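You operate a simulated robot arm through the tools that you are given. There is no shell and no other tool.

Carry out the task below with a simulated two-armed robot. There is one attempt and no reset: what you move stays moved.

## Task
Empty the stacker, then set Auto again and switch it off.
Fine: Mode switch on Empty, reset, start; wait till the two trays stand on the outfeed rollers; red switch off; no egg cracked; leave the other controls and trays.

The check looks at the end state, three seconds after you hand in, the way a careful person would. Anything else that was tipped, shoved, dropped, spilled or broken makes it a failure.

## Robot
Two 7-joint arms with fingered hands on one trunk that stands fixed in place. Base frame: the origin is at the foot of the trunk, x ahead of it, y to its left, z up. Lengths are in m, angles in rad, forces in N, time in s.
The left shoulder is at [0.07, 0.142, 1.039], the right one opposite. With the tool pointing down near the work surface each hand reaches from about 0.1 to 0.74 m from the base axis, measured 20 degrees to its own side. Payload 3.6 kg a hand.
The tool frame of a hand sits at the grasp point between the pads (the TCP): z along the fingers, y along the line on which they close. The tips reach 0.025 m beyond it. The gripper opens to 0.088 m; its body begins 0.029 m behind the TCP. The gripper is a hand of 5 fingers: y runs from the thumb to the fingers, the wrist lies at [-0.013, -0.097, -0.162] in the tool frame, and closing takes about 1.5 s.
Orientation is that of the tool frame in the base frame, as a unit quaternion [x, y, z, w]. With the fingers straight down and the wrist toward the robot, the tool's x, y and z point along [0, 1, 0], [1, 0, 0] and [0, 0, -1] of the base frame.

## Interface
- The arms move only by the tool drive_tool. It takes "left_moves", "right_moves" or both (then of equal length, played together; a hand with none holds still); each is a list of rows, each an object (a shift or turn left out is 0, a gripper value left out holds the last) with "slide": the shift along the tool's x, y, z in mm, a list of three; "turn": the turn, a rotation vector about the tool's x, y, z in rad, a list of three. In form: [{"slide": [dx, dy, dz], "turn": [ax, ay, az]}, ...]. A call has 1 to 20 rows; each row shifts and turns the commanded pose from where the row before left it, along the tool's axes as they then stand. "left_jaw" and "right_jaw" are, for a hand that has rows, the closure, from 0 (fully open) to 1 (shut), set as the call begins (left out, the last holds). Each row takes 0.2 s and may step no farther than 0.05 m and 0.15 rad from the row before; otherwise, or with a gripper value out of range, the whole call is refused. Where a pose cannot be reached the arm comes as near as it can. A force on the tool above 90 N (or 10 N above the force at the start of the call, whichever is more), or a blocked arm, ends the call early, and 0.2 s more pass. Each finger travels about 0.072 m/s and halts on what it meets, pressing with about 32 N; the grip force reading is that of the motor and also rises with nothing between the fingers. The clock runs only during rows and for 0.2 s after the last one: add rows that do not move to give the fingers time. The reply holds the time, the measured pose of the TCP, the force on the tool along the base axes, the opening and the grip force, in the units named above and with some noise, with the torque about the TCP (base axes, N m) and any sound that the robot's microphone picked up.
- Cameras (640 x 400 px; columns grow to the right, rows downward): "scene" is now at [0.1303, -0.0123, 1.2515]; the picture's right is [-0.15, -0.99, -0.00], its down [-0.71, 0.11, -0.70] and it looks along [0.69, -0.11, -0.71] (base axes); focal length 244 px, centre (320, 200). "left" rides on the left gripper at [-0.059, -0.079, -0.105] in its tool frame; the picture's right is [-0.73, -0.32, 0.61], its down [0.62, -0.68, 0.38] and it looks along [0.29, 0.66, 0.70] (tool axes); focal length 234 px, centre (320, 200). "right" rides on the right gripper at [0.059, -0.079, -0.105] in its tool frame; the picture's right is [-0.73, 0.32, -0.61], its down [-0.62, -0.68, 0.38] and it looks along [-0.29, 0.66, 0.70] (tool axes); focal length 234 px, centre (320, 200). There is no depth. A picture from a camera that has moved, and an enlarged one, comes with that camera's place and axes in the base frame and with its lens.
- camera(camera): a new picture of that camera. No time passes.
- lift_body(by): slides the trunk up (or, below 0, down) by that many m; the arms and the scene camera ride with it, the base frame stays. It gives what a move gives, with no picture.
- set_fingers(index, middle, ring, little, thumb_bend, thumb_turn, hand): sets how far each is bent, from 0 (flat) to 1 (curled in); at 0.3 the hand is open as for a grip, at 0.7 the pads meet at the TCP. One left out holds its place. A second passes; each finger stops where it meets its share of the squeeze, and holds until it gets a number again. A gripper value or a shape takes the hand back. It gives what a move gives, with no picture; readings hold the bend of each and the force on index, middle, ring, little, thumb and palm. thumb_turn goes from beside the hand (0) to across from the fingers (1), as for a grip.
- grasp_type(shape, hand): the hand has 5 fingers and takes this shape, open, in about a second: jaw (thumb against the fingers, like two jaws); tri (thumb and two fingers); tip (a fingertip pinch); poke (one finger out to press); point (the index stretched); flat (the hand flat); cup (the hand cupped); fist (a fist). The gripper value then closes the fingers along that shape, each until it touches; the sizes above hold for jaw. It gives what a move gives, with no picture.
- head_to(pan, tilt): turns the head with the scene camera to pan (to the left, within 1.501 rad either way) and tilt (down, from -0.506 to 1.204), counted from straight ahead of the robot. It gives what a move gives.
- close_up(camera, box): a new picture of the part [left, top, right, bottom] of that camera's present view, enlarged. No time passes.
- hand_in(): hands the job in; it is judged then, once.

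Places have to be worked out from the pictures, the camera data and where the tool is seen. Open the grippers and draw the arms clear of the work before you hand the job in, unless the task says otherwise.

The tools are called after "Call:" as a command line: name --argument value ..., lists and objects as JSON in quotes. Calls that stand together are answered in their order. drive_tool: Moves the arms, as the interface text tells. Its arguments: {"type":"object","properties":{"left_moves":{"type":"array","items":{"type":"object","properties":{"slide":{"type":"array","items":{"type":"number"}},"turn":{"type":"array","items":{"type":"number"}}}}},"left_jaw":{"type":"number"},"right_moves":{"type":"array","items":{"type":"object","properties":{"slide":{"type":"array","items":{"type":"number"}},"turn":{"type":"array","items":{"type":"number"}}}}},"right_jaw":{"type":"number"}},"required":[]} The other tools are called the same way: lift_body (by) moves the trunk up or down; grasp_type (shape, hand) gives the hand a shape; set_fingers (index, middle, ring, little, thumb_bend, thumb_turn, hand) moves the fingers one by one; head_to (pan, tilt) turns the head that bears the scene camera; camera (camera) takes a picture; close_up (camera, box) takes an enlarged picture of a part of a camera's view; hand_in () hands the job in.

At the start:

```text
t: 0.0
left_tcp_pos: [0.4042, -0.0699, 0.9579]
left_tcp_rot: [0.707, 0.707, 0.0, -0.001]
left_force: [-0.1, 0.0, 0.1]
left_ft_torque: [-0.01, 0.02, 0.05]
left_opening: 0.0879
left_finger_force: 0.0
left_shape: jaw
left_bend: [0.3, 0.3, 0.3, 0.3, 0.3, 0.98]
left_finger forces: [0.0, 0.0, 0.1, 0.1, 0.0, 0.0]
right_tcp_pos: [0.3633, -0.4123, 0.9702]
right_tcp_rot: [0.707, 0.707, 0.0, 0.0]
right_force: [0.4, -0.5, 0.3]
right_ft_torque: [0.0, 0.02, -0.02]
right_opening: 0.088
right_finger_force: 0.1
right_shape: jaw
right_bend: [0.3, 0.3, 0.3, 0.3, 0.3, 0.98]
right_finger forces: [0.1, 0.0, 0.0, 0.0, 0.0, 0.0]
trunk travel left (down, up): [-0.575, 0.365]
head pan, tilt (commanded): [-0.154, 0.796]
```

scene: 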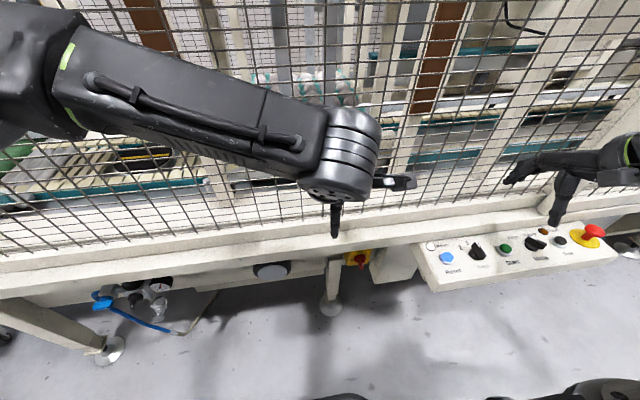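
right: 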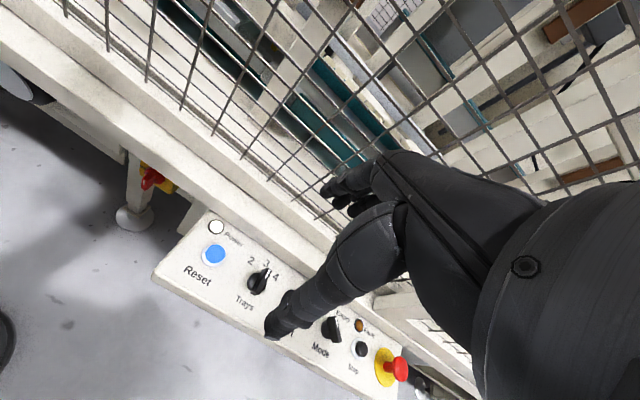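
left: 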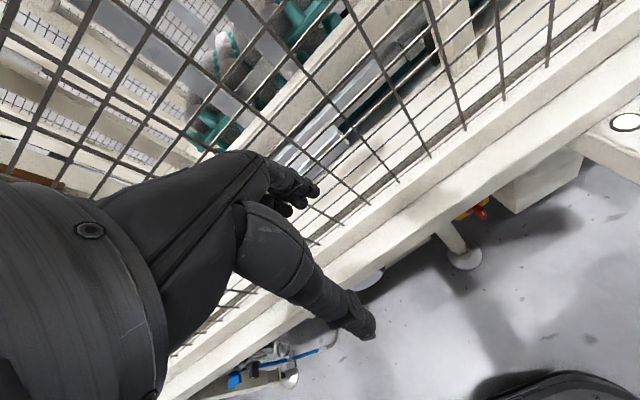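

I'll first look closely at the control panel on the right and at the red switch below the rail in the middle.

Call:
close_up --camera "scene" --box '[400, 200, 640, 350]'

Call:
close_up --camera "right" --box '[150, 200, 450, 400]'

Call:
close_up --camera "scene" --box '[240, 220, 420, 330]'

```text
2.67 times, centred on (520, 275) of scene
camera zoom: at [0.1303, -0.0123, 1.2515], right [-0.15, -0.99, 0.0], down [-0.71, 0.11, -0.7], along [0.69, -0.11, -0.71], focal length 650 px, centre (-213, 0)
```

zoom: 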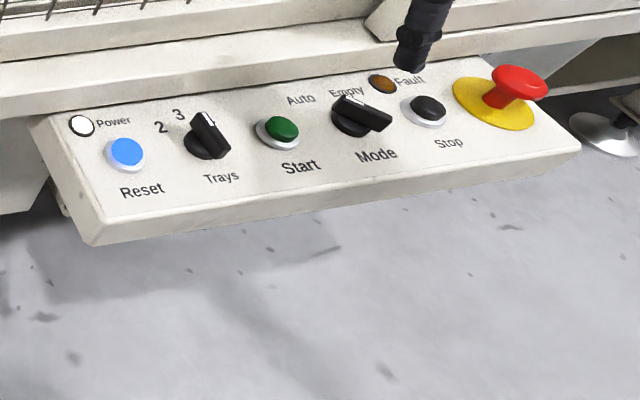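

```text
2.00 times, centred on (300, 300) of right
camera zoom: at [0.2854, -0.353, 1.0746], right [0.32, -0.73, 0.61], down [-0.68, -0.62, -0.38], along [0.66, -0.29, -0.7], focal length 468 px, centre (360, 0)
```

zoom: 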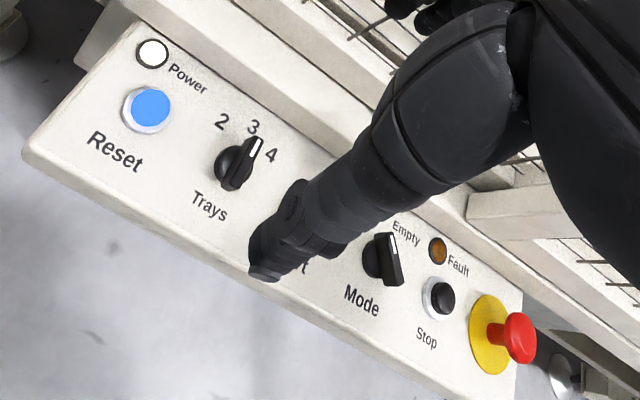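

```text
3.56 times, centred on (330, 275) of scene
camera zoom: at [0.1303, -0.0123, 1.2515], right [-0.15, -0.99, 0.0], down [-0.71, 0.11, -0.7], along [0.69, -0.11, -0.71], focal length 866 px, centre (284, -67)
```

zoom: 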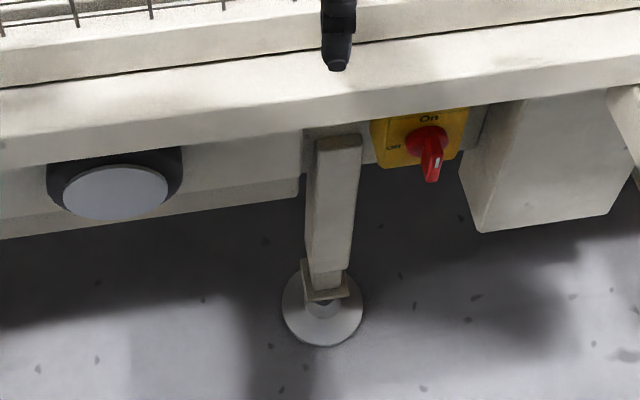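

I zoom in more on the mode switch and main switch, to read their present positions.

Call:
close_up --camera "scene" --box '[500, 215, 620, 290]'

Call:
close_up --camera "scene" --box '[330, 240, 390, 278]'

Call:
close_up --camera "scene" --box '[420, 225, 520, 288]'

```text
5.33 times, centred on (560, 252) of scene
camera zoom: at [0.1303, -0.0123, 1.2515], right [-0.15, -0.99, 0.0], down [-0.71, 0.11, -0.7], along [0.69, -0.11, -0.71], focal length 1299 px, centre (-960, -80)
```

zoom: 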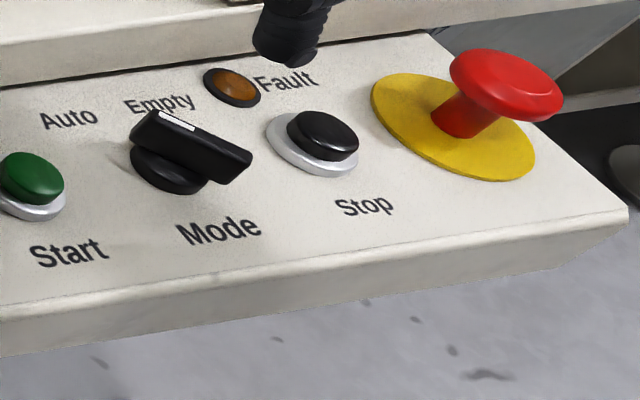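

```text
10.53 times, centred on (360, 259) of scene
camera zoom: at [0.1303, -0.0123, 1.2515], right [-0.15, -0.99, 0.0], down [-0.71, 0.11, -0.7], along [0.69, -0.11, -0.71], focal length 2564 px, centre (-101, -421)
```

zoom: 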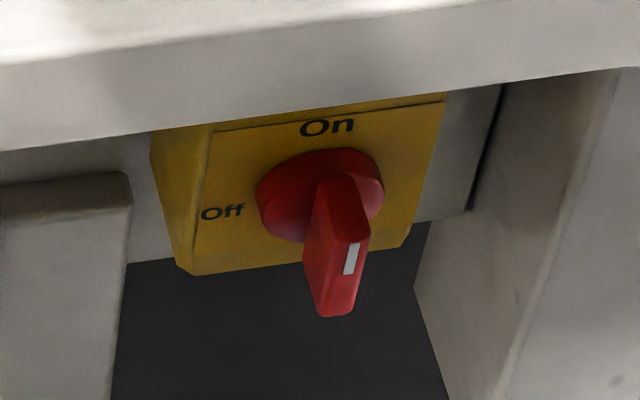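

```text
6.35 times, centred on (470, 256) of scene
camera zoom: at [0.1303, -0.0123, 1.2515], right [-0.15, -0.99, 0.0], down [-0.71, 0.11, -0.7], along [0.69, -0.11, -0.71], focal length 1547 px, centre (-632, -159)
```

zoom: 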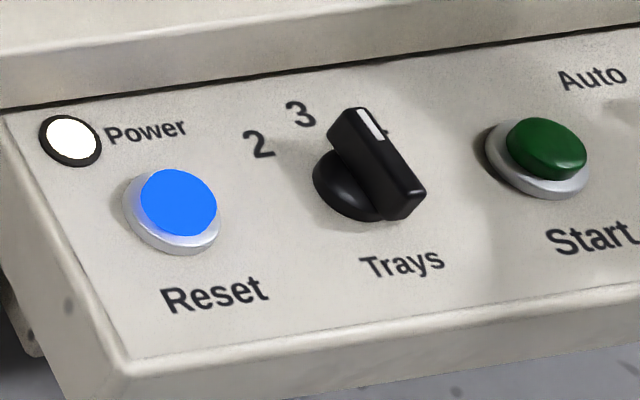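

The Mode knob reads Auto now, Reset lamp is blue, and the main switch reads On. I look around the machine with the head to find the stacker and the outfeed rollers.

Call:
head_to --pan 0.0 --tilt 0.1

Call:
camera --camera "scene"

Call:
head_to --pan -0.9 --tilt 0.4

Call:
camera --camera "scene"

Call:
head_to --pan 0.9 --tilt 0.4

Call:
camera --camera "scene"

```text
t: 1.1
left_tcp_pos: [0.4044, -0.0704, 0.9585]
left_tcp_rot: [0.708, 0.706, 0.001, 0.0]
left_force: [0.4, 0.2, 0.3]
left_ft_torque: [0.06, -0.05, -0.03]
left_opening: 0.0877
left_finger_force: 0.1
left_shape: jaw
left_bend: [0.3, 0.3, 0.3, 0.3, 0.3, 0.98]
left_finger forces: [0.1, 0.0, 0.0, 0.1, 0.1, 0.0]
right_tcp_pos: [0.3631, -0.4117, 0.9705]
right_tcp_rot: [0.707, 0.707, 0.001, -0.001]
right_force: [-0.1, -0.9, 0.7]
right_ft_torque: [-0.03, 0.03, -0.01]
right_opening: 0.0876
right_finger_force: 0.0
right_shape: jaw
right_bend: [0.3, 0.3, 0.3, 0.3, 0.3, 0.98]
right_finger forces: [0.1, 0.0, 0.0, 0.0, 0.1, 0.0]
trunk travel left (down, up): [-0.575, 0.365]
head pan, tilt (commanded): [0.0, 0.099]
```

```text
taken
camera scene: at [0.1425, 0.0001, 1.3142], right [0.0, -1.0, 0.0], down [-0.1, 0.0, -0.99], along [0.99, 0.0, -0.1], focal length 244 px, centre (320, 200)
```

scene: 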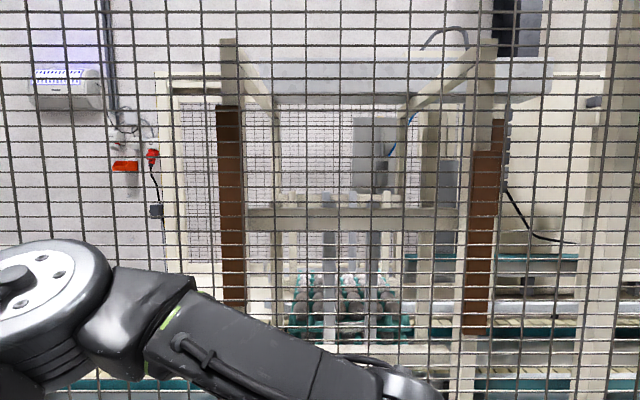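

```text
t: 2.3
left_tcp_pos: [0.4042, -0.0711, 0.9583]
left_tcp_rot: [0.707, 0.708, 0.0, 0.0]
left_force: [0.1, 0.1, 0.2]
left_ft_torque: [-0.03, -0.01, 0.01]
left_opening: 0.0878
left_finger_force: 0.1
left_shape: jaw
left_bend: [0.3, 0.3, 0.3, 0.3, 0.3, 0.98]
left_finger forces: [0.0, 0.1, 0.0, 0.0, 0.0, 0.0]
right_tcp_pos: [0.364, -0.4115, 0.9708]
right_tcp_rot: [0.707, 0.707, 0.001, -0.001]
right_force: [0.2, -0.3, -0.4]
right_ft_torque: [0.0, 0.02, 0.02]
right_opening: 0.0875
right_finger_force: 0.0
right_shape: jaw
right_bend: [0.3, 0.3, 0.3, 0.3, 0.3, 0.98]
right_finger forces: [0.1, 0.0, 0.0, 0.1, 0.0, 0.1]
trunk travel left (down, up): [-0.575, 0.365]
head pan, tilt (commanded): [-0.901, 0.4]
```

```text
taken
camera scene: at [0.108, -0.0724, 1.2864], right [-0.78, -0.62, 0.0], down [-0.24, 0.3, -0.92], along [0.57, -0.72, -0.39], focal length 244 px, centre (320, 200)
```

scene: 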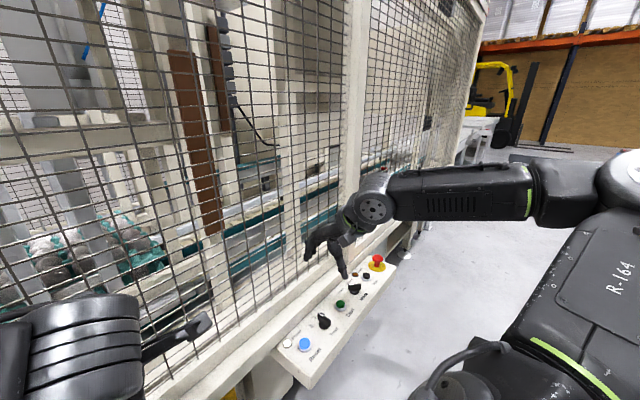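

```text
t: 4.1
left_tcp_pos: [0.4041, -0.0705, 0.9584]
left_tcp_rot: [0.707, 0.707, 0.0, 0.0]
left_force: [0.1, 0.0, 0.3]
left_ft_torque: [-0.01, 0.0, -0.03]
left_opening: 0.0876
left_finger_force: 0.0
left_shape: jaw
left_bend: [0.3, 0.3, 0.3, 0.3, 0.3, 0.98]
left_finger forces: [0.1, 0.0, 0.0, 0.0, 0.1, 0.0]
right_tcp_pos: [0.3633, -0.4112, 0.9714]
right_tcp_rot: [0.707, 0.707, 0.002, 0.0]
right_force: [0.0, -1.0, 0.3]
right_ft_torque: [0.01, 0.02, -0.03]
right_opening: 0.0876
right_finger_force: 0.0
right_shape: jaw
right_bend: [0.3, 0.3, 0.3, 0.3, 0.3, 0.98]
right_finger forces: [0.1, 0.1, 0.0, 0.0, 0.0, 0.1]
trunk travel left (down, up): [-0.575, 0.365]
head pan, tilt (commanded): [0.901, 0.4]
```

```text
taken
camera scene: at [0.108, 0.0727, 1.2864], right [0.78, -0.62, 0.0], down [-0.24, -0.3, -0.92], along [0.57, 0.72, -0.39], focal length 244 px, centre (320, 200)
```

scene: 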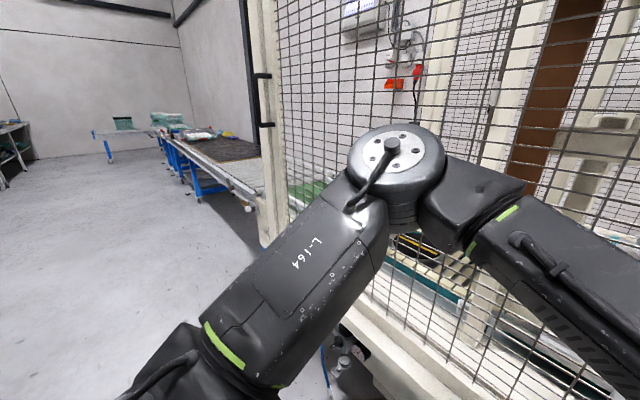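

I zoom on the left side (roller table) and then look into the stacker to see where trays stand now.

Call:
close_up --camera "scene" --box '[80, 90, 320, 240]'

Call:
head_to --pan 0.35 --tilt 0.45

Call:
camera --camera "scene"

Call:
head_to --pan -0.3 --tilt 0.35

Call:
camera --camera "scene"

```text
2.67 times, centred on (200, 165) of scene
camera zoom: at [0.108, 0.0727, 1.2864], right [0.78, -0.62, 0.0], down [-0.24, -0.3, -0.92], along [0.57, 0.72, -0.39], focal length 650 px, centre (640, 293)
```

zoom: 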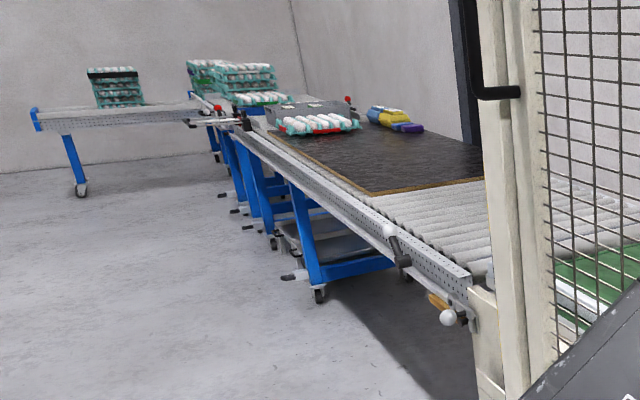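

```text
t: 5.0
left_tcp_pos: [0.4039, -0.0704, 0.959]
left_tcp_rot: [0.707, 0.707, 0.001, 0.0]
left_force: [-0.7, 0.7, 0.6]
left_ft_torque: [0.05, 0.0, -0.01]
left_opening: 0.0878
left_finger_force: 0.1
left_shape: jaw
left_bend: [0.3, 0.3, 0.3, 0.3, 0.3, 0.98]
left_finger forces: [0.0, 0.1, 0.1, 0.0, 0.1, 0.0]
right_tcp_pos: [0.3631, -0.4119, 0.9706]
right_tcp_rot: [0.707, 0.707, 0.0, -0.001]
right_force: [-0.3, 0.0, 0.7]
right_ft_torque: [-0.03, 0.02, 0.04]
right_opening: 0.0877
right_finger_force: 0.1
right_shape: jaw
right_bend: [0.3, 0.3, 0.3, 0.3, 0.3, 0.98]
right_finger forces: [0.1, 0.1, 0.1, 0.0, 0.0, 0.1]
trunk travel left (down, up): [-0.575, 0.365]
head pan, tilt (commanded): [0.351, 0.45]
```

```text
taken
camera scene: at [0.1367, 0.0318, 1.2817], right [0.34, -0.94, 0.0], down [-0.41, -0.15, -0.9], along [0.85, 0.31, -0.44], focal length 244 px, centre (320, 200)
```

scene: 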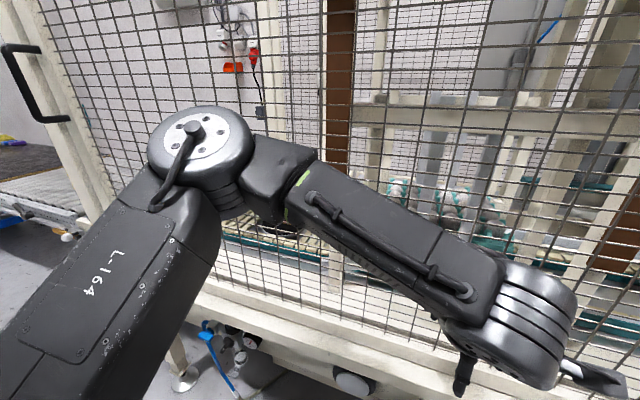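

```text
t: 6.1
left_tcp_pos: [0.4038, -0.0708, 0.9583]
left_tcp_rot: [0.707, 0.707, 0.001, 0.0]
left_force: [0.0, 0.4, 0.0]
left_ft_torque: [0.02, 0.01, -0.02]
left_opening: 0.0877
left_finger_force: 0.0
left_shape: jaw
left_bend: [0.3, 0.3, 0.3, 0.3, 0.3, 0.98]
left_finger forces: [0.0, 0.1, 0.0, 0.1, 0.0, 0.1]
right_tcp_pos: [0.3633, -0.411, 0.9716]
right_tcp_rot: [0.707, 0.707, 0.001, 0.0]
right_force: [1.2, 0.5, 0.3]
right_ft_torque: [-0.01, 0.03, -0.01]
right_opening: 0.0875
right_finger_force: 0.0
right_shape: jaw
right_bend: [0.3, 0.3, 0.3, 0.3, 0.3, 0.98]
right_finger forces: [0.0, 0.0, 0.0, 0.1, 0.0, 0.0]
trunk travel left (down, up): [-0.575, 0.365]
head pan, tilt (commanded): [-0.3, 0.351]
```

```text
taken
camera scene: at [0.1394, -0.0273, 1.2909], right [-0.3, -0.96, 0.0], down [-0.33, 0.1, -0.94], along [0.9, -0.28, -0.34], focal length 244 px, centre (320, 200)
```

scene: 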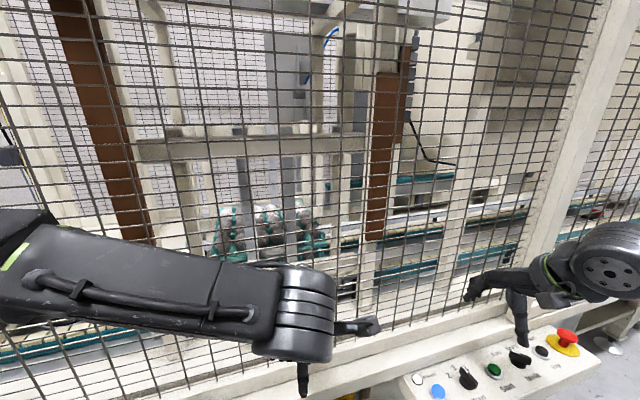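

The stacker with egg trays is behind the fence in the centre; the left arm blocks the view. I draw the left arm to the left and back in small steps, away from the fence.

Call:
drive_tool --left_moves '[{"slide": [30, -25, 0]}, {"slide": [40, -25, 0]}, {"slide": [40, -25, 0]}, {"slide": [40, -20, 0]}, {"slide": [40, -10, 0]}, {"slide": [40, 0, 0]}, {"slide": [40, 0, 0]}]'

Call:
head_to --pan -0.1 --tilt 0.45

Call:
camera --camera "scene"

```text
t: 7.7
left_tcp_pos: [0.3693, 0.1563, 1.001]
left_tcp_rot: [0.707, 0.707, 0.0, 0.001]
left_force: [1.0, -0.7, 0.5]
left_ft_torque: [-0.02, -0.01, 0.02]
left_opening: 0.0879
left_finger_force: 0.0
left_shape: jaw
left_bend: [0.3, 0.3, 0.3, 0.3, 0.3, 0.98]
left_finger forces: [0.1, 0.0, 0.0, 0.1, 0.1, 0.1]
left hand out of reach, approached as far as the arm can: row 4, 5, 6, 7
right_tcp_pos: [0.3626, -0.4092, 0.9707]
right_tcp_rot: [0.707, 0.707, -0.001, 0.0]
right_force: [0.2, -0.4, -0.5]
right_ft_torque: [-0.05, 0.01, 0.0]
right_opening: 0.0879
right_finger_force: 0.1
right_shape: jaw
right_bend: [0.3, 0.3, 0.3, 0.3, 0.3, 0.98]
right_finger forces: [0.0, 0.0, 0.0, 0.1, 0.0, 0.1]
trunk travel left (down, up): [-0.575, 0.365]
head pan, tilt (commanded): [-0.3, 0.351]
```

```text
t: 8.4
left_tcp_pos: [0.3701, 0.1538, 1.0009]
left_tcp_rot: [0.707, 0.707, -0.001, -0.001]
left_force: [0.5, 0.1, 0.1]
left_ft_torque: [0.01, -0.06, -0.01]
left_opening: 0.0874
left_finger_force: 0.0
left_shape: jaw
left_bend: [0.3, 0.3, 0.3, 0.3, 0.3, 0.98]
left_finger forces: [0.1, 0.1, 0.0, 0.1, 0.0, 0.1]
right_tcp_pos: [0.3643, -0.4113, 0.9701]
right_tcp_rot: [0.707, 0.707, 0.002, 0.0]
right_force: [-0.4, 0.1, 0.3]
right_ft_torque: [0.02, -0.02, -0.01]
right_opening: 0.0872
right_finger_force: 0.1
right_shape: jaw
right_bend: [0.3, 0.3, 0.3, 0.3, 0.3, 0.98]
right_finger forces: [0.0, 0.0, 0.0, 0.0, 0.0, 0.0]
trunk travel left (down, up): [-0.575, 0.365]
head pan, tilt (commanded): [-0.099, 0.45]
```

```text
taken
camera scene: at [0.1419, -0.0093, 1.2817], right [-0.1, -0.99, 0.0], down [-0.43, 0.04, -0.9], along [0.9, -0.09, -0.44], focal length 244 px, centre (320, 200)
```

scene: 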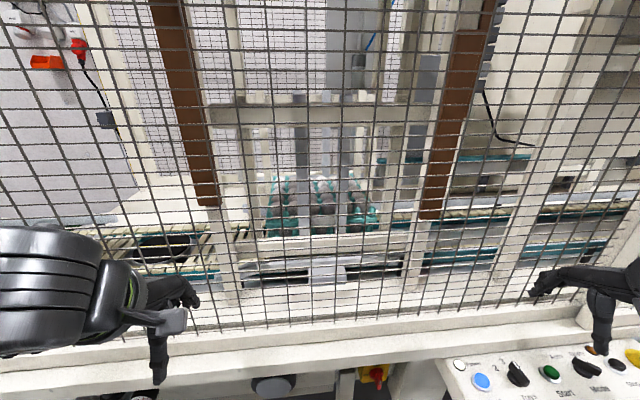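

Good view. I zoom into the stacker to see the trays, rollers and outfeed.

Call:
close_up --camera "scene" --box '[80, 140, 480, 390]'

Call:
close_up --camera "scene" --box '[230, 150, 400, 256]'

Call:
close_up --camera "scene" --box '[80, 190, 260, 302]'

```text
1.60 times, centred on (280, 265) of scene
camera zoom: at [0.1419, -0.0093, 1.2817], right [-0.1, -0.99, 0.0], down [-0.43, 0.04, -0.9], along [0.9, -0.09, -0.44], focal length 390 px, centre (384, 96)
```

zoom: 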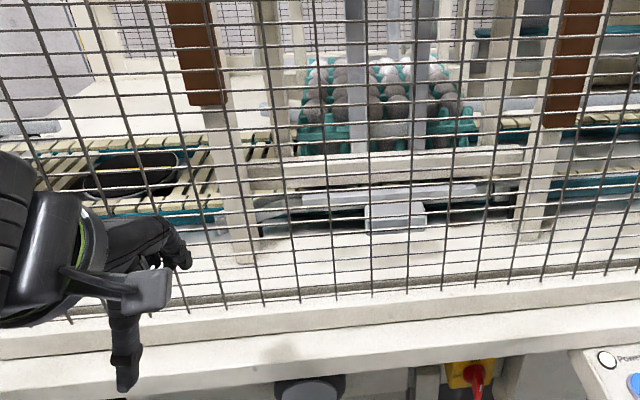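

```text
3.76 times, centred on (315, 203) of scene
camera zoom: at [0.1419, -0.0093, 1.2817], right [-0.1, -0.99, 0.0], down [-0.43, 0.04, -0.9], along [0.9, -0.09, -0.44], focal length 917 px, centre (339, 189)
```

zoom: 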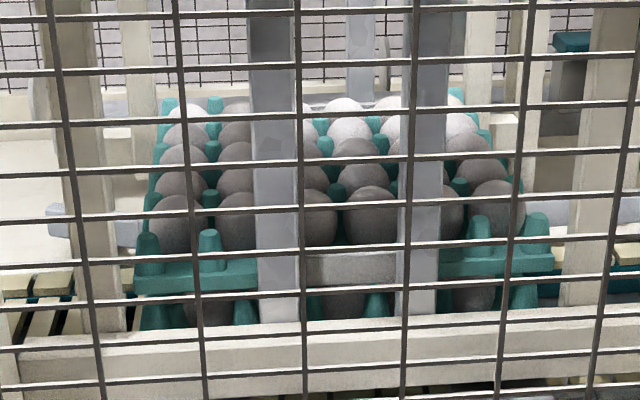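

```text
3.56 times, centred on (170, 246) of scene
camera zoom: at [0.1419, -0.0093, 1.2817], right [-0.1, -0.99, 0.0], down [-0.43, 0.04, -0.9], along [0.9, -0.09, -0.44], focal length 866 px, centre (853, 36)
```

zoom: 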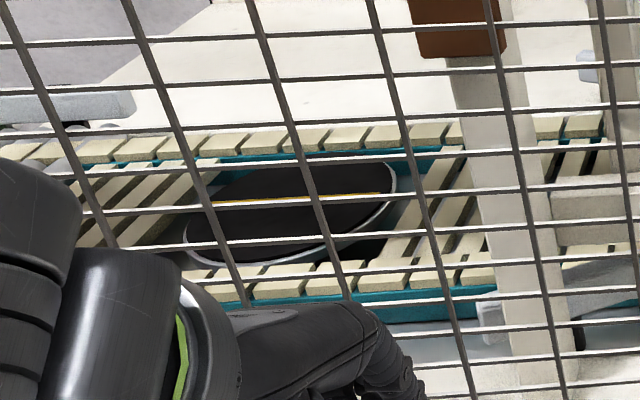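

Two trays are in the stacker. Now I measure the control panel: I aim the head at it, take an enlarged picture, then raise the trunk for a second viewpoint.

Call:
head_to --pan -0.8 --tilt 0.75

Call:
camera --camera "scene"

Call:
close_up --camera "scene" --box '[240, 120, 400, 220]'

```text
t: 9.5
left_tcp_pos: [0.3701, 0.1546, 1.0011]
left_tcp_rot: [0.707, 0.707, -0.001, 0.0]
left_force: [-0.3, -0.3, 0.1]
left_ft_torque: [-0.02, -0.01, 0.03]
left_opening: 0.0875
left_finger_force: 0.0
left_shape: jaw
left_bend: [0.3, 0.3, 0.3, 0.3, 0.3, 0.98]
left_finger forces: [0.0, 0.0, 0.0, 0.1, 0.0, 0.0]
right_tcp_pos: [0.3619, -0.4118, 0.9719]
right_tcp_rot: [0.707, 0.707, 0.0, 0.0]
right_force: [0.6, 0.2, 0.9]
right_ft_torque: [0.0, -0.01, 0.02]
right_opening: 0.0879
right_finger_force: 0.1
right_shape: jaw
right_bend: [0.3, 0.3, 0.3, 0.3, 0.3, 0.98]
right_finger forces: [0.0, 0.0, 0.0, 0.1, 0.0, 0.1]
trunk travel left (down, up): [-0.575, 0.365]
head pan, tilt (commanded): [-0.799, 0.75]
```

```text
taken
camera scene: at [0.1082, -0.0591, 1.2553], right [-0.72, -0.7, 0.0], down [-0.48, 0.49, -0.73], along [0.51, -0.52, -0.68], focal length 244 px, centre (320, 200)
```

scene: 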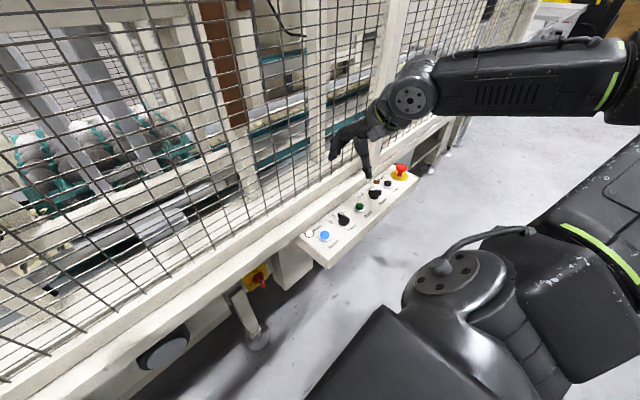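

```text
4.00 times, centred on (320, 170) of scene
camera zoom: at [0.1082, -0.0591, 1.2553], right [-0.72, -0.7, 0.0], down [-0.48, 0.49, -0.73], along [0.51, -0.52, -0.68], focal length 974 px, centre (320, 320)
```

zoom: 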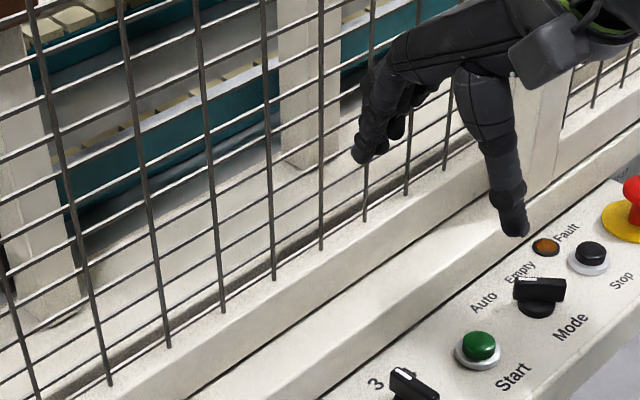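

I take enlarged panel pictures in two halves from this height.

Call:
close_up --camera "scene" --box '[290, 195, 370, 245]'

Call:
close_up --camera "scene" --box '[345, 160, 425, 210]'

Call:
lift_body --by 0.3

Call:
camera --camera "scene"

```text
8.00 times, centred on (330, 220) of scene
camera zoom: at [0.1082, -0.0591, 1.2553], right [-0.72, -0.7, 0.0], down [-0.48, 0.49, -0.73], along [0.51, -0.52, -0.68], focal length 1949 px, centre (240, 40)
```

zoom: 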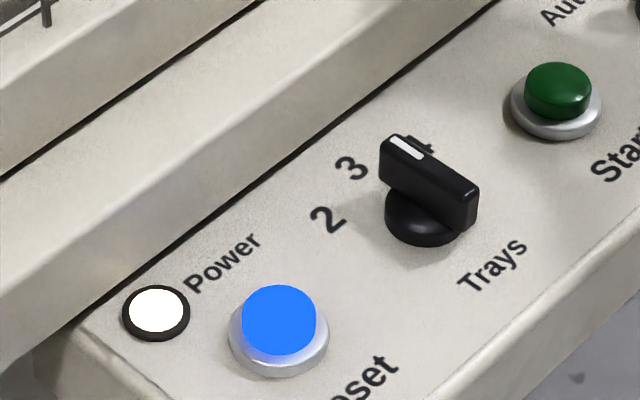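

```text
8.00 times, centred on (385, 185) of scene
camera zoom: at [0.1082, -0.0591, 1.2553], right [-0.72, -0.7, 0.0], down [-0.48, 0.49, -0.73], along [0.51, -0.52, -0.68], focal length 1949 px, centre (-200, 320)
```

zoom: 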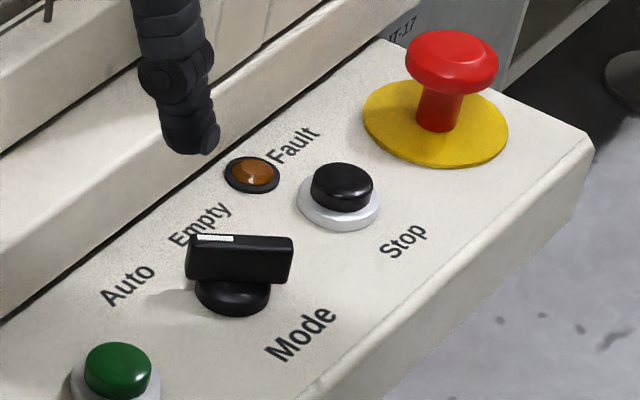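

```text
t: 12.5
left_tcp_pos: [0.3697, 0.1541, 1.2997]
left_tcp_rot: [0.707, 0.707, -0.001, -0.001]
left_force: [-0.4, -0.6, 0.4]
left_ft_torque: [0.03, 0.02, -0.03]
left_opening: 0.0876
left_finger_force: 0.1
left_shape: jaw
left_bend: [0.3, 0.3, 0.3, 0.3, 0.3, 0.98]
left_finger forces: [0.0, 0.0, 0.0, 0.0, 0.0, 0.0]
right_tcp_pos: [0.3637, -0.4109, 1.2714]
right_tcp_rot: [0.707, 0.708, 0.002, 0.0]
right_force: [-0.4, 0.0, -0.6]
right_ft_torque: [-0.04, 0.0, -0.04]
right_opening: 0.0879
right_finger_force: 0.1
right_shape: jaw
right_bend: [0.3, 0.3, 0.3, 0.3, 0.3, 0.98]
right_finger forces: [0.0, 0.1, 0.1, 0.0, 0.0, 0.0]
trunk travel left (down, up): [-0.875, 0.065]
head pan, tilt (commanded): [-0.799, 0.75]
```

```text
taken
camera scene: at [0.1082, -0.0592, 1.5552], right [-0.72, -0.7, 0.0], down [-0.48, 0.49, -0.73], along [0.51, -0.52, -0.68], focal length 244 px, centre (320, 200)
```

scene: 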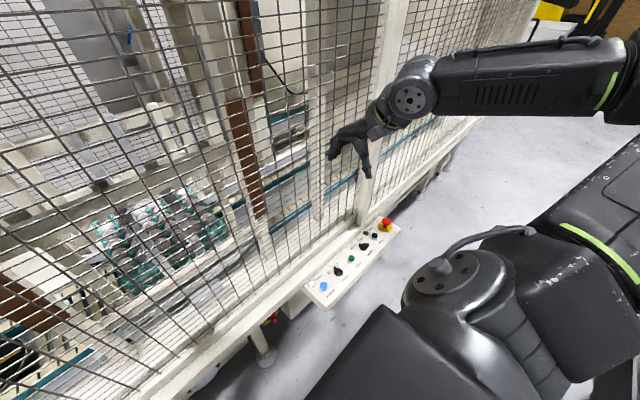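

Second viewpoint: I enlarge the panel here to triangulate the controls.

Call:
close_up --camera "scene" --box '[300, 250, 380, 300]'

Call:
close_up --camera "scene" --box '[335, 215, 415, 265]'

Call:
close_up --camera "scene" --box '[80, 170, 280, 295]'

```text
8.00 times, centred on (340, 275) of scene
camera zoom: at [0.1082, -0.0592, 1.5552], right [-0.72, -0.7, 0.0], down [-0.48, 0.49, -0.73], along [0.51, -0.52, -0.68], focal length 1949 px, centre (160, -400)
```

zoom: 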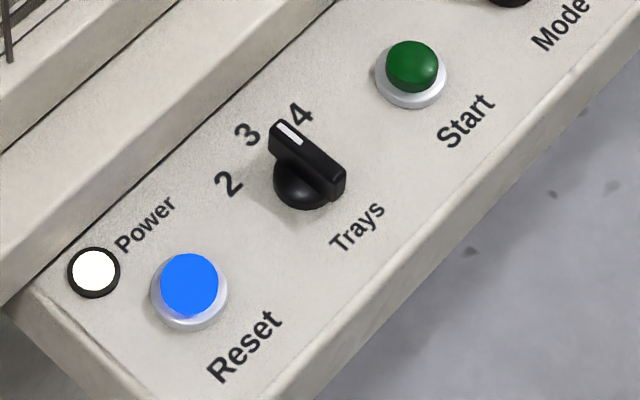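

```text
8.00 times, centred on (375, 240) of scene
camera zoom: at [0.1082, -0.0592, 1.5552], right [-0.72, -0.7, 0.0], down [-0.48, 0.49, -0.73], along [0.51, -0.52, -0.68], focal length 1949 px, centre (-120, -120)
```

zoom: 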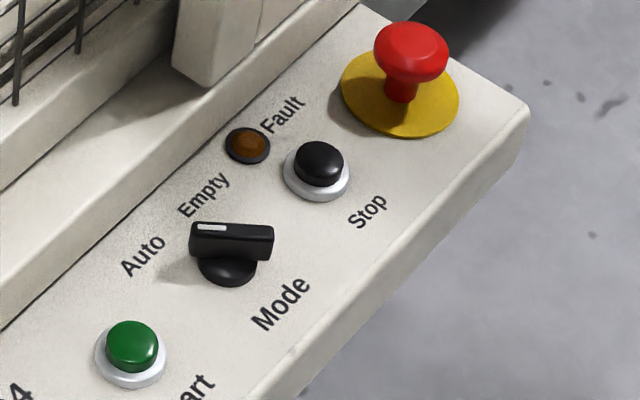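

```text
3.20 times, centred on (180, 232) of scene
camera zoom: at [0.1082, -0.0592, 1.5552], right [-0.72, -0.7, 0.0], down [-0.48, 0.49, -0.73], along [0.51, -0.52, -0.68], focal length 780 px, centre (768, 96)
```

zoom: 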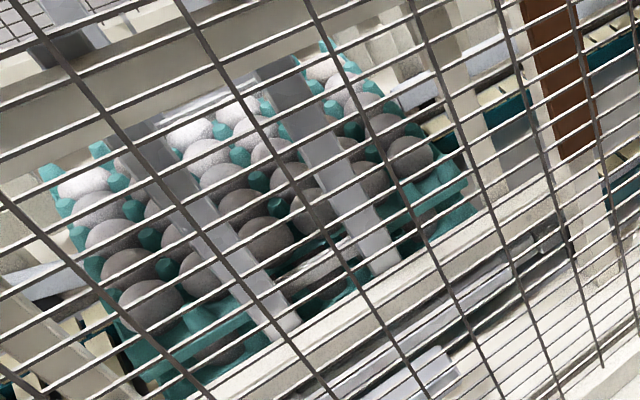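

Triangulation gives a horizontal panel at z≈0.684: Reset cap ≈[0.412,-0.391,0.698], Start ≈[0.415,-0.561,0.697], Mode knob ≈[0.4155,-0.645] with top 0.713, handle 44 mm long pointing at Auto; rail front at x≈0.472, fence wires x≈0.52. I give the right hand the poke shape and lower the trunk again.

Call:
grasp_type --shape "poke" --hand "right"

Call:
camera --camera "right"

Call:
close_up --camera "scene" --box '[300, 100, 460, 200]'

```text
t: 13.4
left_tcp_pos: [0.37, 0.1533, 1.2994]
left_tcp_rot: [0.707, 0.707, -0.001, -0.001]
left_force: [-0.3, -0.2, 0.1]
left_ft_torque: [-0.02, -0.02, -0.02]
left_opening: 0.0877
left_finger_force: 0.0
left_shape: jaw
left_bend: [0.3, 0.3, 0.3, 0.3, 0.3, 0.98]
left_finger forces: [0.1, 0.1, 0.0, 0.0, 0.0, 0.0]
right_tcp_pos: [0.3631, -0.4114, 1.2698]
right_tcp_rot: [0.707, 0.708, 0.001, -0.001]
right_force: [0.5, 0.4, -0.3]
right_ft_torque: [0.02, -0.01, 0.03]
right_opening: 0.0
right_finger_force: 0.0
right_shape: poke
right_bend: [0.7, 0.7, 0.99, 0.99, 1.0, 1.0]
right_finger forces: [0.0, 0.0, 0.0, 0.0, 0.0, 0.0]
trunk travel left (down, up): [-0.875, 0.065]
head pan, tilt (commanded): [-0.799, 0.75]
```

```text
taken
camera right: at [0.2854, -0.3529, 1.3747], right [0.32, -0.73, 0.61], down [-0.68, -0.62, -0.38], along [0.66, -0.29, -0.7], focal length 234 px, centre (320, 200)
```

right: 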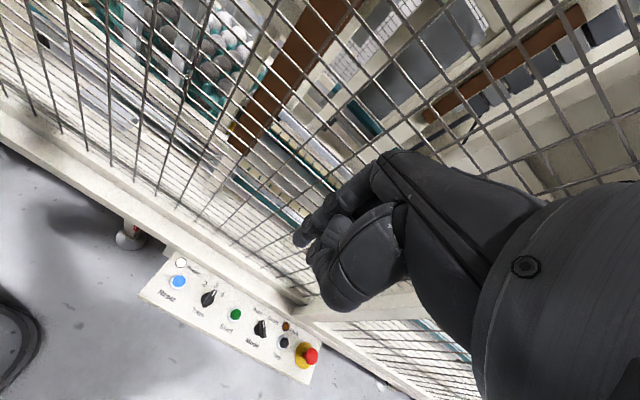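

```text
4.00 times, centred on (380, 150) of scene
camera zoom: at [0.1082, -0.0592, 1.5552], right [-0.72, -0.7, 0.0], down [-0.48, 0.49, -0.73], along [0.51, -0.52, -0.68], focal length 974 px, centre (80, 400)
```

zoom: 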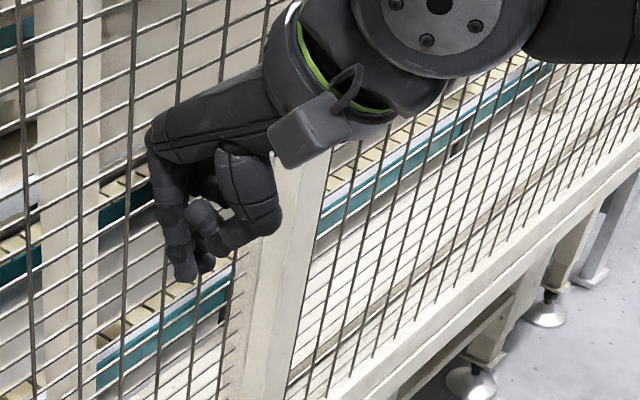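

I look closer at the shaped hand from its own camera to see which fingers stick out and where the tip lies.

Call:
close_up --camera "right" --box '[260, 140, 420, 340]'

Call:
set_fingers --hand "right" --index 0.7 --middle 1.0 --ring 1.0 --little 1.0 --thumb_bend 1.0 --thumb_turn 0.5

Call:
close_up --camera "right" --box '[260, 140, 420, 340]'

Call:
close_up --camera "scene" --box '[310, 110, 430, 185]'

```text
2.00 times, centred on (340, 240) of right
camera zoom: at [0.2854, -0.3529, 1.3747], right [0.32, -0.73, 0.61], down [-0.68, -0.62, -0.38], along [0.66, -0.29, -0.7], focal length 468 px, centre (280, 120)
```

zoom: 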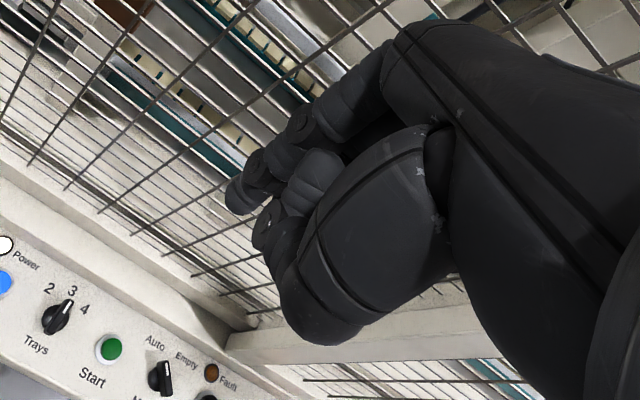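

```text
t: 14.4
left_tcp_pos: [0.3696, 0.1547, 1.3002]
left_tcp_rot: [0.707, 0.707, 0.0, 0.0]
left_force: [0.2, 0.0, 0.6]
left_ft_torque: [-0.01, 0.02, -0.01]
left_opening: 0.088
left_finger_force: 0.0
left_shape: jaw
left_bend: [0.3, 0.3, 0.3, 0.3, 0.3, 0.98]
left_finger forces: [0.0, 0.1, 0.0, 0.1, 0.1, 0.0]
right_tcp_pos: [0.3628, -0.4111, 1.2719]
right_tcp_rot: [0.707, 0.707, 0.001, 0.0]
right_force: [-0.5, -0.3, -0.3]
right_ft_torque: [-0.01, -0.02, -0.02]
right_opening: 0.0329
right_finger_force: 0.0
right_shape: fingers
right_bend: [0.7, 1.0, 1.0, 1.0, 1.0, 0.51]
right_finger forces: [0.0, 0.0, 0.1, 0.0, 0.0, 0.0]
trunk travel left (down, up): [-0.875, 0.065]
head pan, tilt (commanded): [-0.799, 0.75]
```

```text
2.00 times, centred on (340, 240) of right
camera zoom: at [0.2854, -0.3529, 1.3747], right [0.32, -0.73, 0.61], down [-0.68, -0.62, -0.38], along [0.66, -0.29, -0.7], focal length 468 px, centre (280, 120)
```

zoom: 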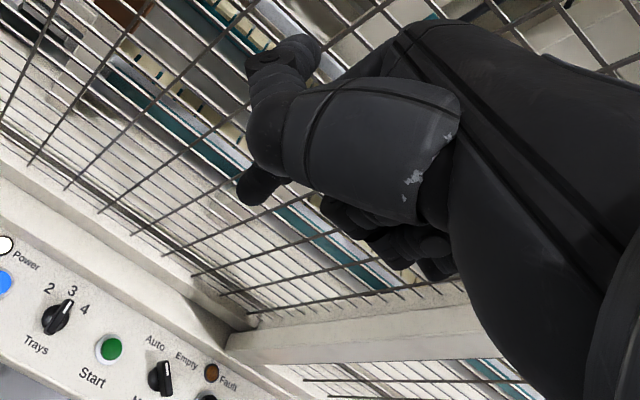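

```text
5.33 times, centred on (370, 148) of scene
camera zoom: at [0.1082, -0.0592, 1.5552], right [-0.72, -0.7, 0.0], down [-0.48, 0.49, -0.73], along [0.51, -0.52, -0.68], focal length 1299 px, centre (53, 480)
```

zoom: 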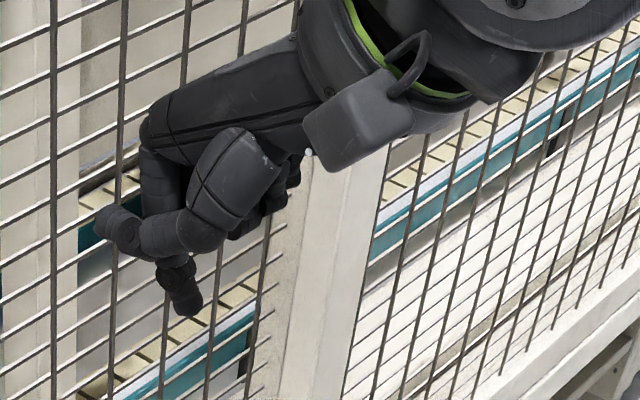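

The index tip is now alone, but the thumb sticks out sideways. I fold the thumb beside the hand and look again.

Call:
set_fingers --hand "right" --thumb_bend 1.0 --thumb_turn 1.0 --index 0.6

Call:
close_up --camera "right" --box '[260, 140, 420, 340]'

Call:
close_up --camera "scene" --box '[310, 110, 430, 185]'

```text
t: 15.4
left_tcp_pos: [0.3699, 0.1548, 1.2997]
left_tcp_rot: [0.707, 0.707, -0.001, -0.001]
left_force: [-1.2, 0.1, 0.4]
left_ft_torque: [-0.02, 0.02, -0.02]
left_opening: 0.0877
left_finger_force: 0.1
left_shape: jaw
left_bend: [0.3, 0.3, 0.3, 0.3, 0.3, 0.98]
left_finger forces: [0.0, 0.0, 0.0, 0.1, 0.0, 0.0]
right_tcp_pos: [0.3638, -0.4109, 1.2709]
right_tcp_rot: [0.707, 0.707, 0.001, -0.001]
right_force: [-0.3, 0.9, 0.5]
right_ft_torque: [0.0, -0.02, 0.0]
right_opening: 0.022
right_finger_force: 0.1
right_shape: fingers
right_bend: [0.59, 1.0, 1.0, 1.0, 0.99, 0.97]
right_finger forces: [0.1, 0.0, 0.0, 0.0, 0.0, 0.0]
trunk travel left (down, up): [-0.875, 0.065]
head pan, tilt (commanded): [-0.799, 0.75]
```

```text
2.00 times, centred on (340, 240) of right
camera zoom: at [0.2854, -0.3529, 1.3747], right [0.32, -0.73, 0.61], down [-0.68, -0.62, -0.38], along [0.66, -0.29, -0.7], focal length 468 px, centre (280, 120)
```

zoom: 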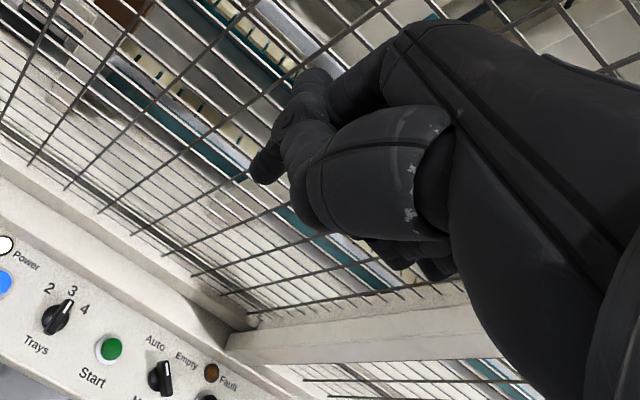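

```text
5.33 times, centred on (370, 148) of scene
camera zoom: at [0.1082, -0.0592, 1.5552], right [-0.72, -0.7, 0.0], down [-0.48, 0.49, -0.73], along [0.51, -0.52, -0.68], focal length 1299 px, centre (53, 480)
```

zoom: 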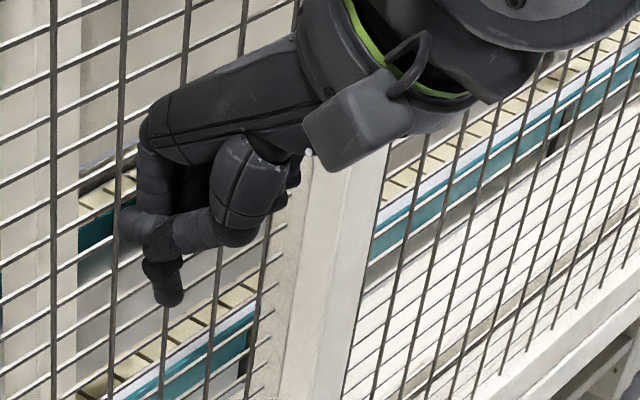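

I compare with the "point" shape (stretched index), which should protrude farther from the other fingers.

Call:
grasp_type --shape "point" --hand "right"

Call:
camera --camera "right"

Call:
close_up --camera "scene" --box '[290, 90, 450, 190]'

```text
t: 16.3
left_tcp_pos: [0.3708, 0.1541, 1.2999]
left_tcp_rot: [0.707, 0.707, 0.0, 0.0]
left_force: [0.0, -0.5, -0.2]
left_ft_torque: [-0.02, 0.0, 0.02]
left_opening: 0.0878
left_finger_force: 0.0
left_shape: jaw
left_bend: [0.3, 0.3, 0.3, 0.3, 0.3, 0.98]
left_finger forces: [0.0, 0.1, 0.0, 0.1, 0.1, 0.0]
right_tcp_pos: [0.3641, -0.4118, 1.2706]
right_tcp_rot: [0.707, 0.707, 0.001, 0.0]
right_force: [0.2, 0.3, -0.1]
right_ft_torque: [0.03, 0.02, -0.01]
right_opening: 0.0807
right_finger_force: 0.1
right_shape: point
right_bend: [0.2, 1.0, 1.0, 1.0, 0.99, 0.88]
right_finger forces: [0.0, 0.1, 0.0, 0.1, 0.0, 0.0]
trunk travel left (down, up): [-0.875, 0.065]
head pan, tilt (commanded): [-0.799, 0.75]
```

```text
taken
camera right: at [0.2854, -0.3529, 1.3747], right [0.32, -0.73, 0.61], down [-0.68, -0.62, -0.38], along [0.66, -0.29, -0.7], focal length 234 px, centre (320, 200)
```

right: 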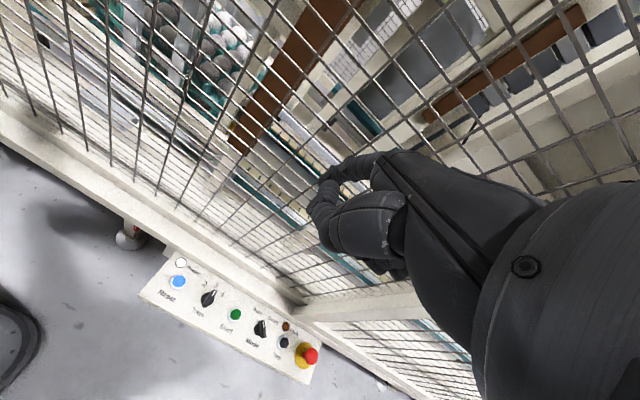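

```text
4.00 times, centred on (370, 140) of scene
camera zoom: at [0.1082, -0.0592, 1.5552], right [-0.72, -0.7, 0.0], down [-0.48, 0.49, -0.73], along [0.51, -0.52, -0.68], focal length 974 px, centre (120, 440)
```

zoom: 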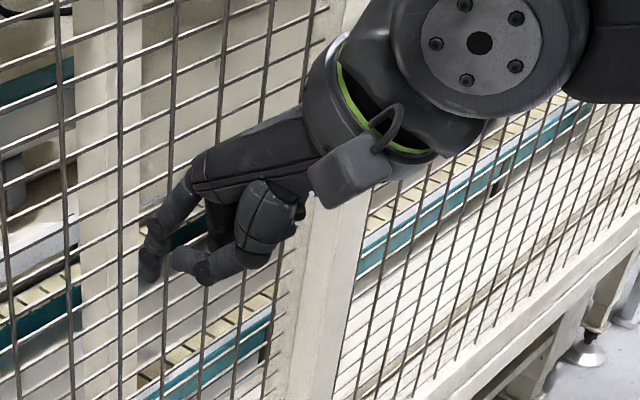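

I try index fully straight with the thumb beside the hand.

Call:
set_fingers --hand "right" --index 0.1 --middle 1.0 --ring 1.0 --little 1.0 --thumb_bend 1.0 --thumb_turn 0.0

Call:
close_up --camera "right" --box '[240, 100, 480, 300]'

Call:
close_up --camera "scene" --box '[290, 90, 450, 190]'

```text
t: 17.3
left_tcp_pos: [0.3702, 0.1543, 1.3001]
left_tcp_rot: [0.707, 0.708, -0.001, 0.0]
left_force: [0.7, -0.5, 0.7]
left_ft_torque: [-0.02, 0.02, -0.01]
left_opening: 0.088
left_finger_force: 0.1
left_shape: jaw
left_bend: [0.3, 0.3, 0.3, 0.3, 0.3, 0.98]
left_finger forces: [0.1, 0.0, 0.0, 0.1, 0.0, 0.0]
right_tcp_pos: [0.3624, -0.4125, 1.2701]
right_tcp_rot: [0.708, 0.707, 0.001, -0.001]
right_force: [0.3, -0.1, -0.2]
right_ft_torque: [0.02, 0.02, 0.01]
right_opening: 0.0399
right_finger_force: 0.0
right_shape: fingers
right_bend: [0.1, 1.0, 1.0, 1.0, 1.0, 0.0]
right_finger forces: [0.0, 0.0, 0.1, 0.1, 0.0, 0.0]
trunk travel left (down, up): [-0.875, 0.065]
head pan, tilt (commanded): [-0.799, 0.75]
```

```text
2.00 times, centred on (360, 200) of right
camera zoom: at [0.2854, -0.3529, 1.3746], right [0.32, -0.73, 0.61], down [-0.68, -0.62, -0.38], along [0.66, -0.29, -0.7], focal length 468 px, centre (240, 200)
```

zoom: 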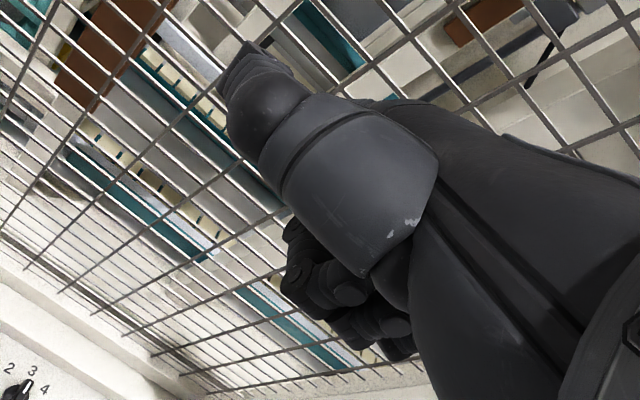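

```text
4.00 times, centred on (370, 140) of scene
camera zoom: at [0.1082, -0.0592, 1.5552], right [-0.72, -0.7, 0.0], down [-0.48, 0.49, -0.73], along [0.51, -0.52, -0.68], focal length 974 px, centre (120, 440)
```

zoom: 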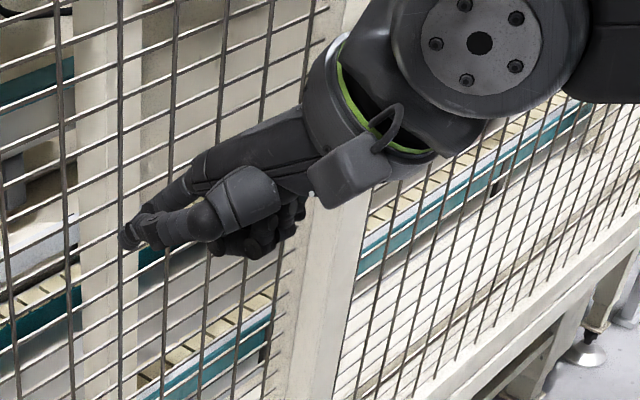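

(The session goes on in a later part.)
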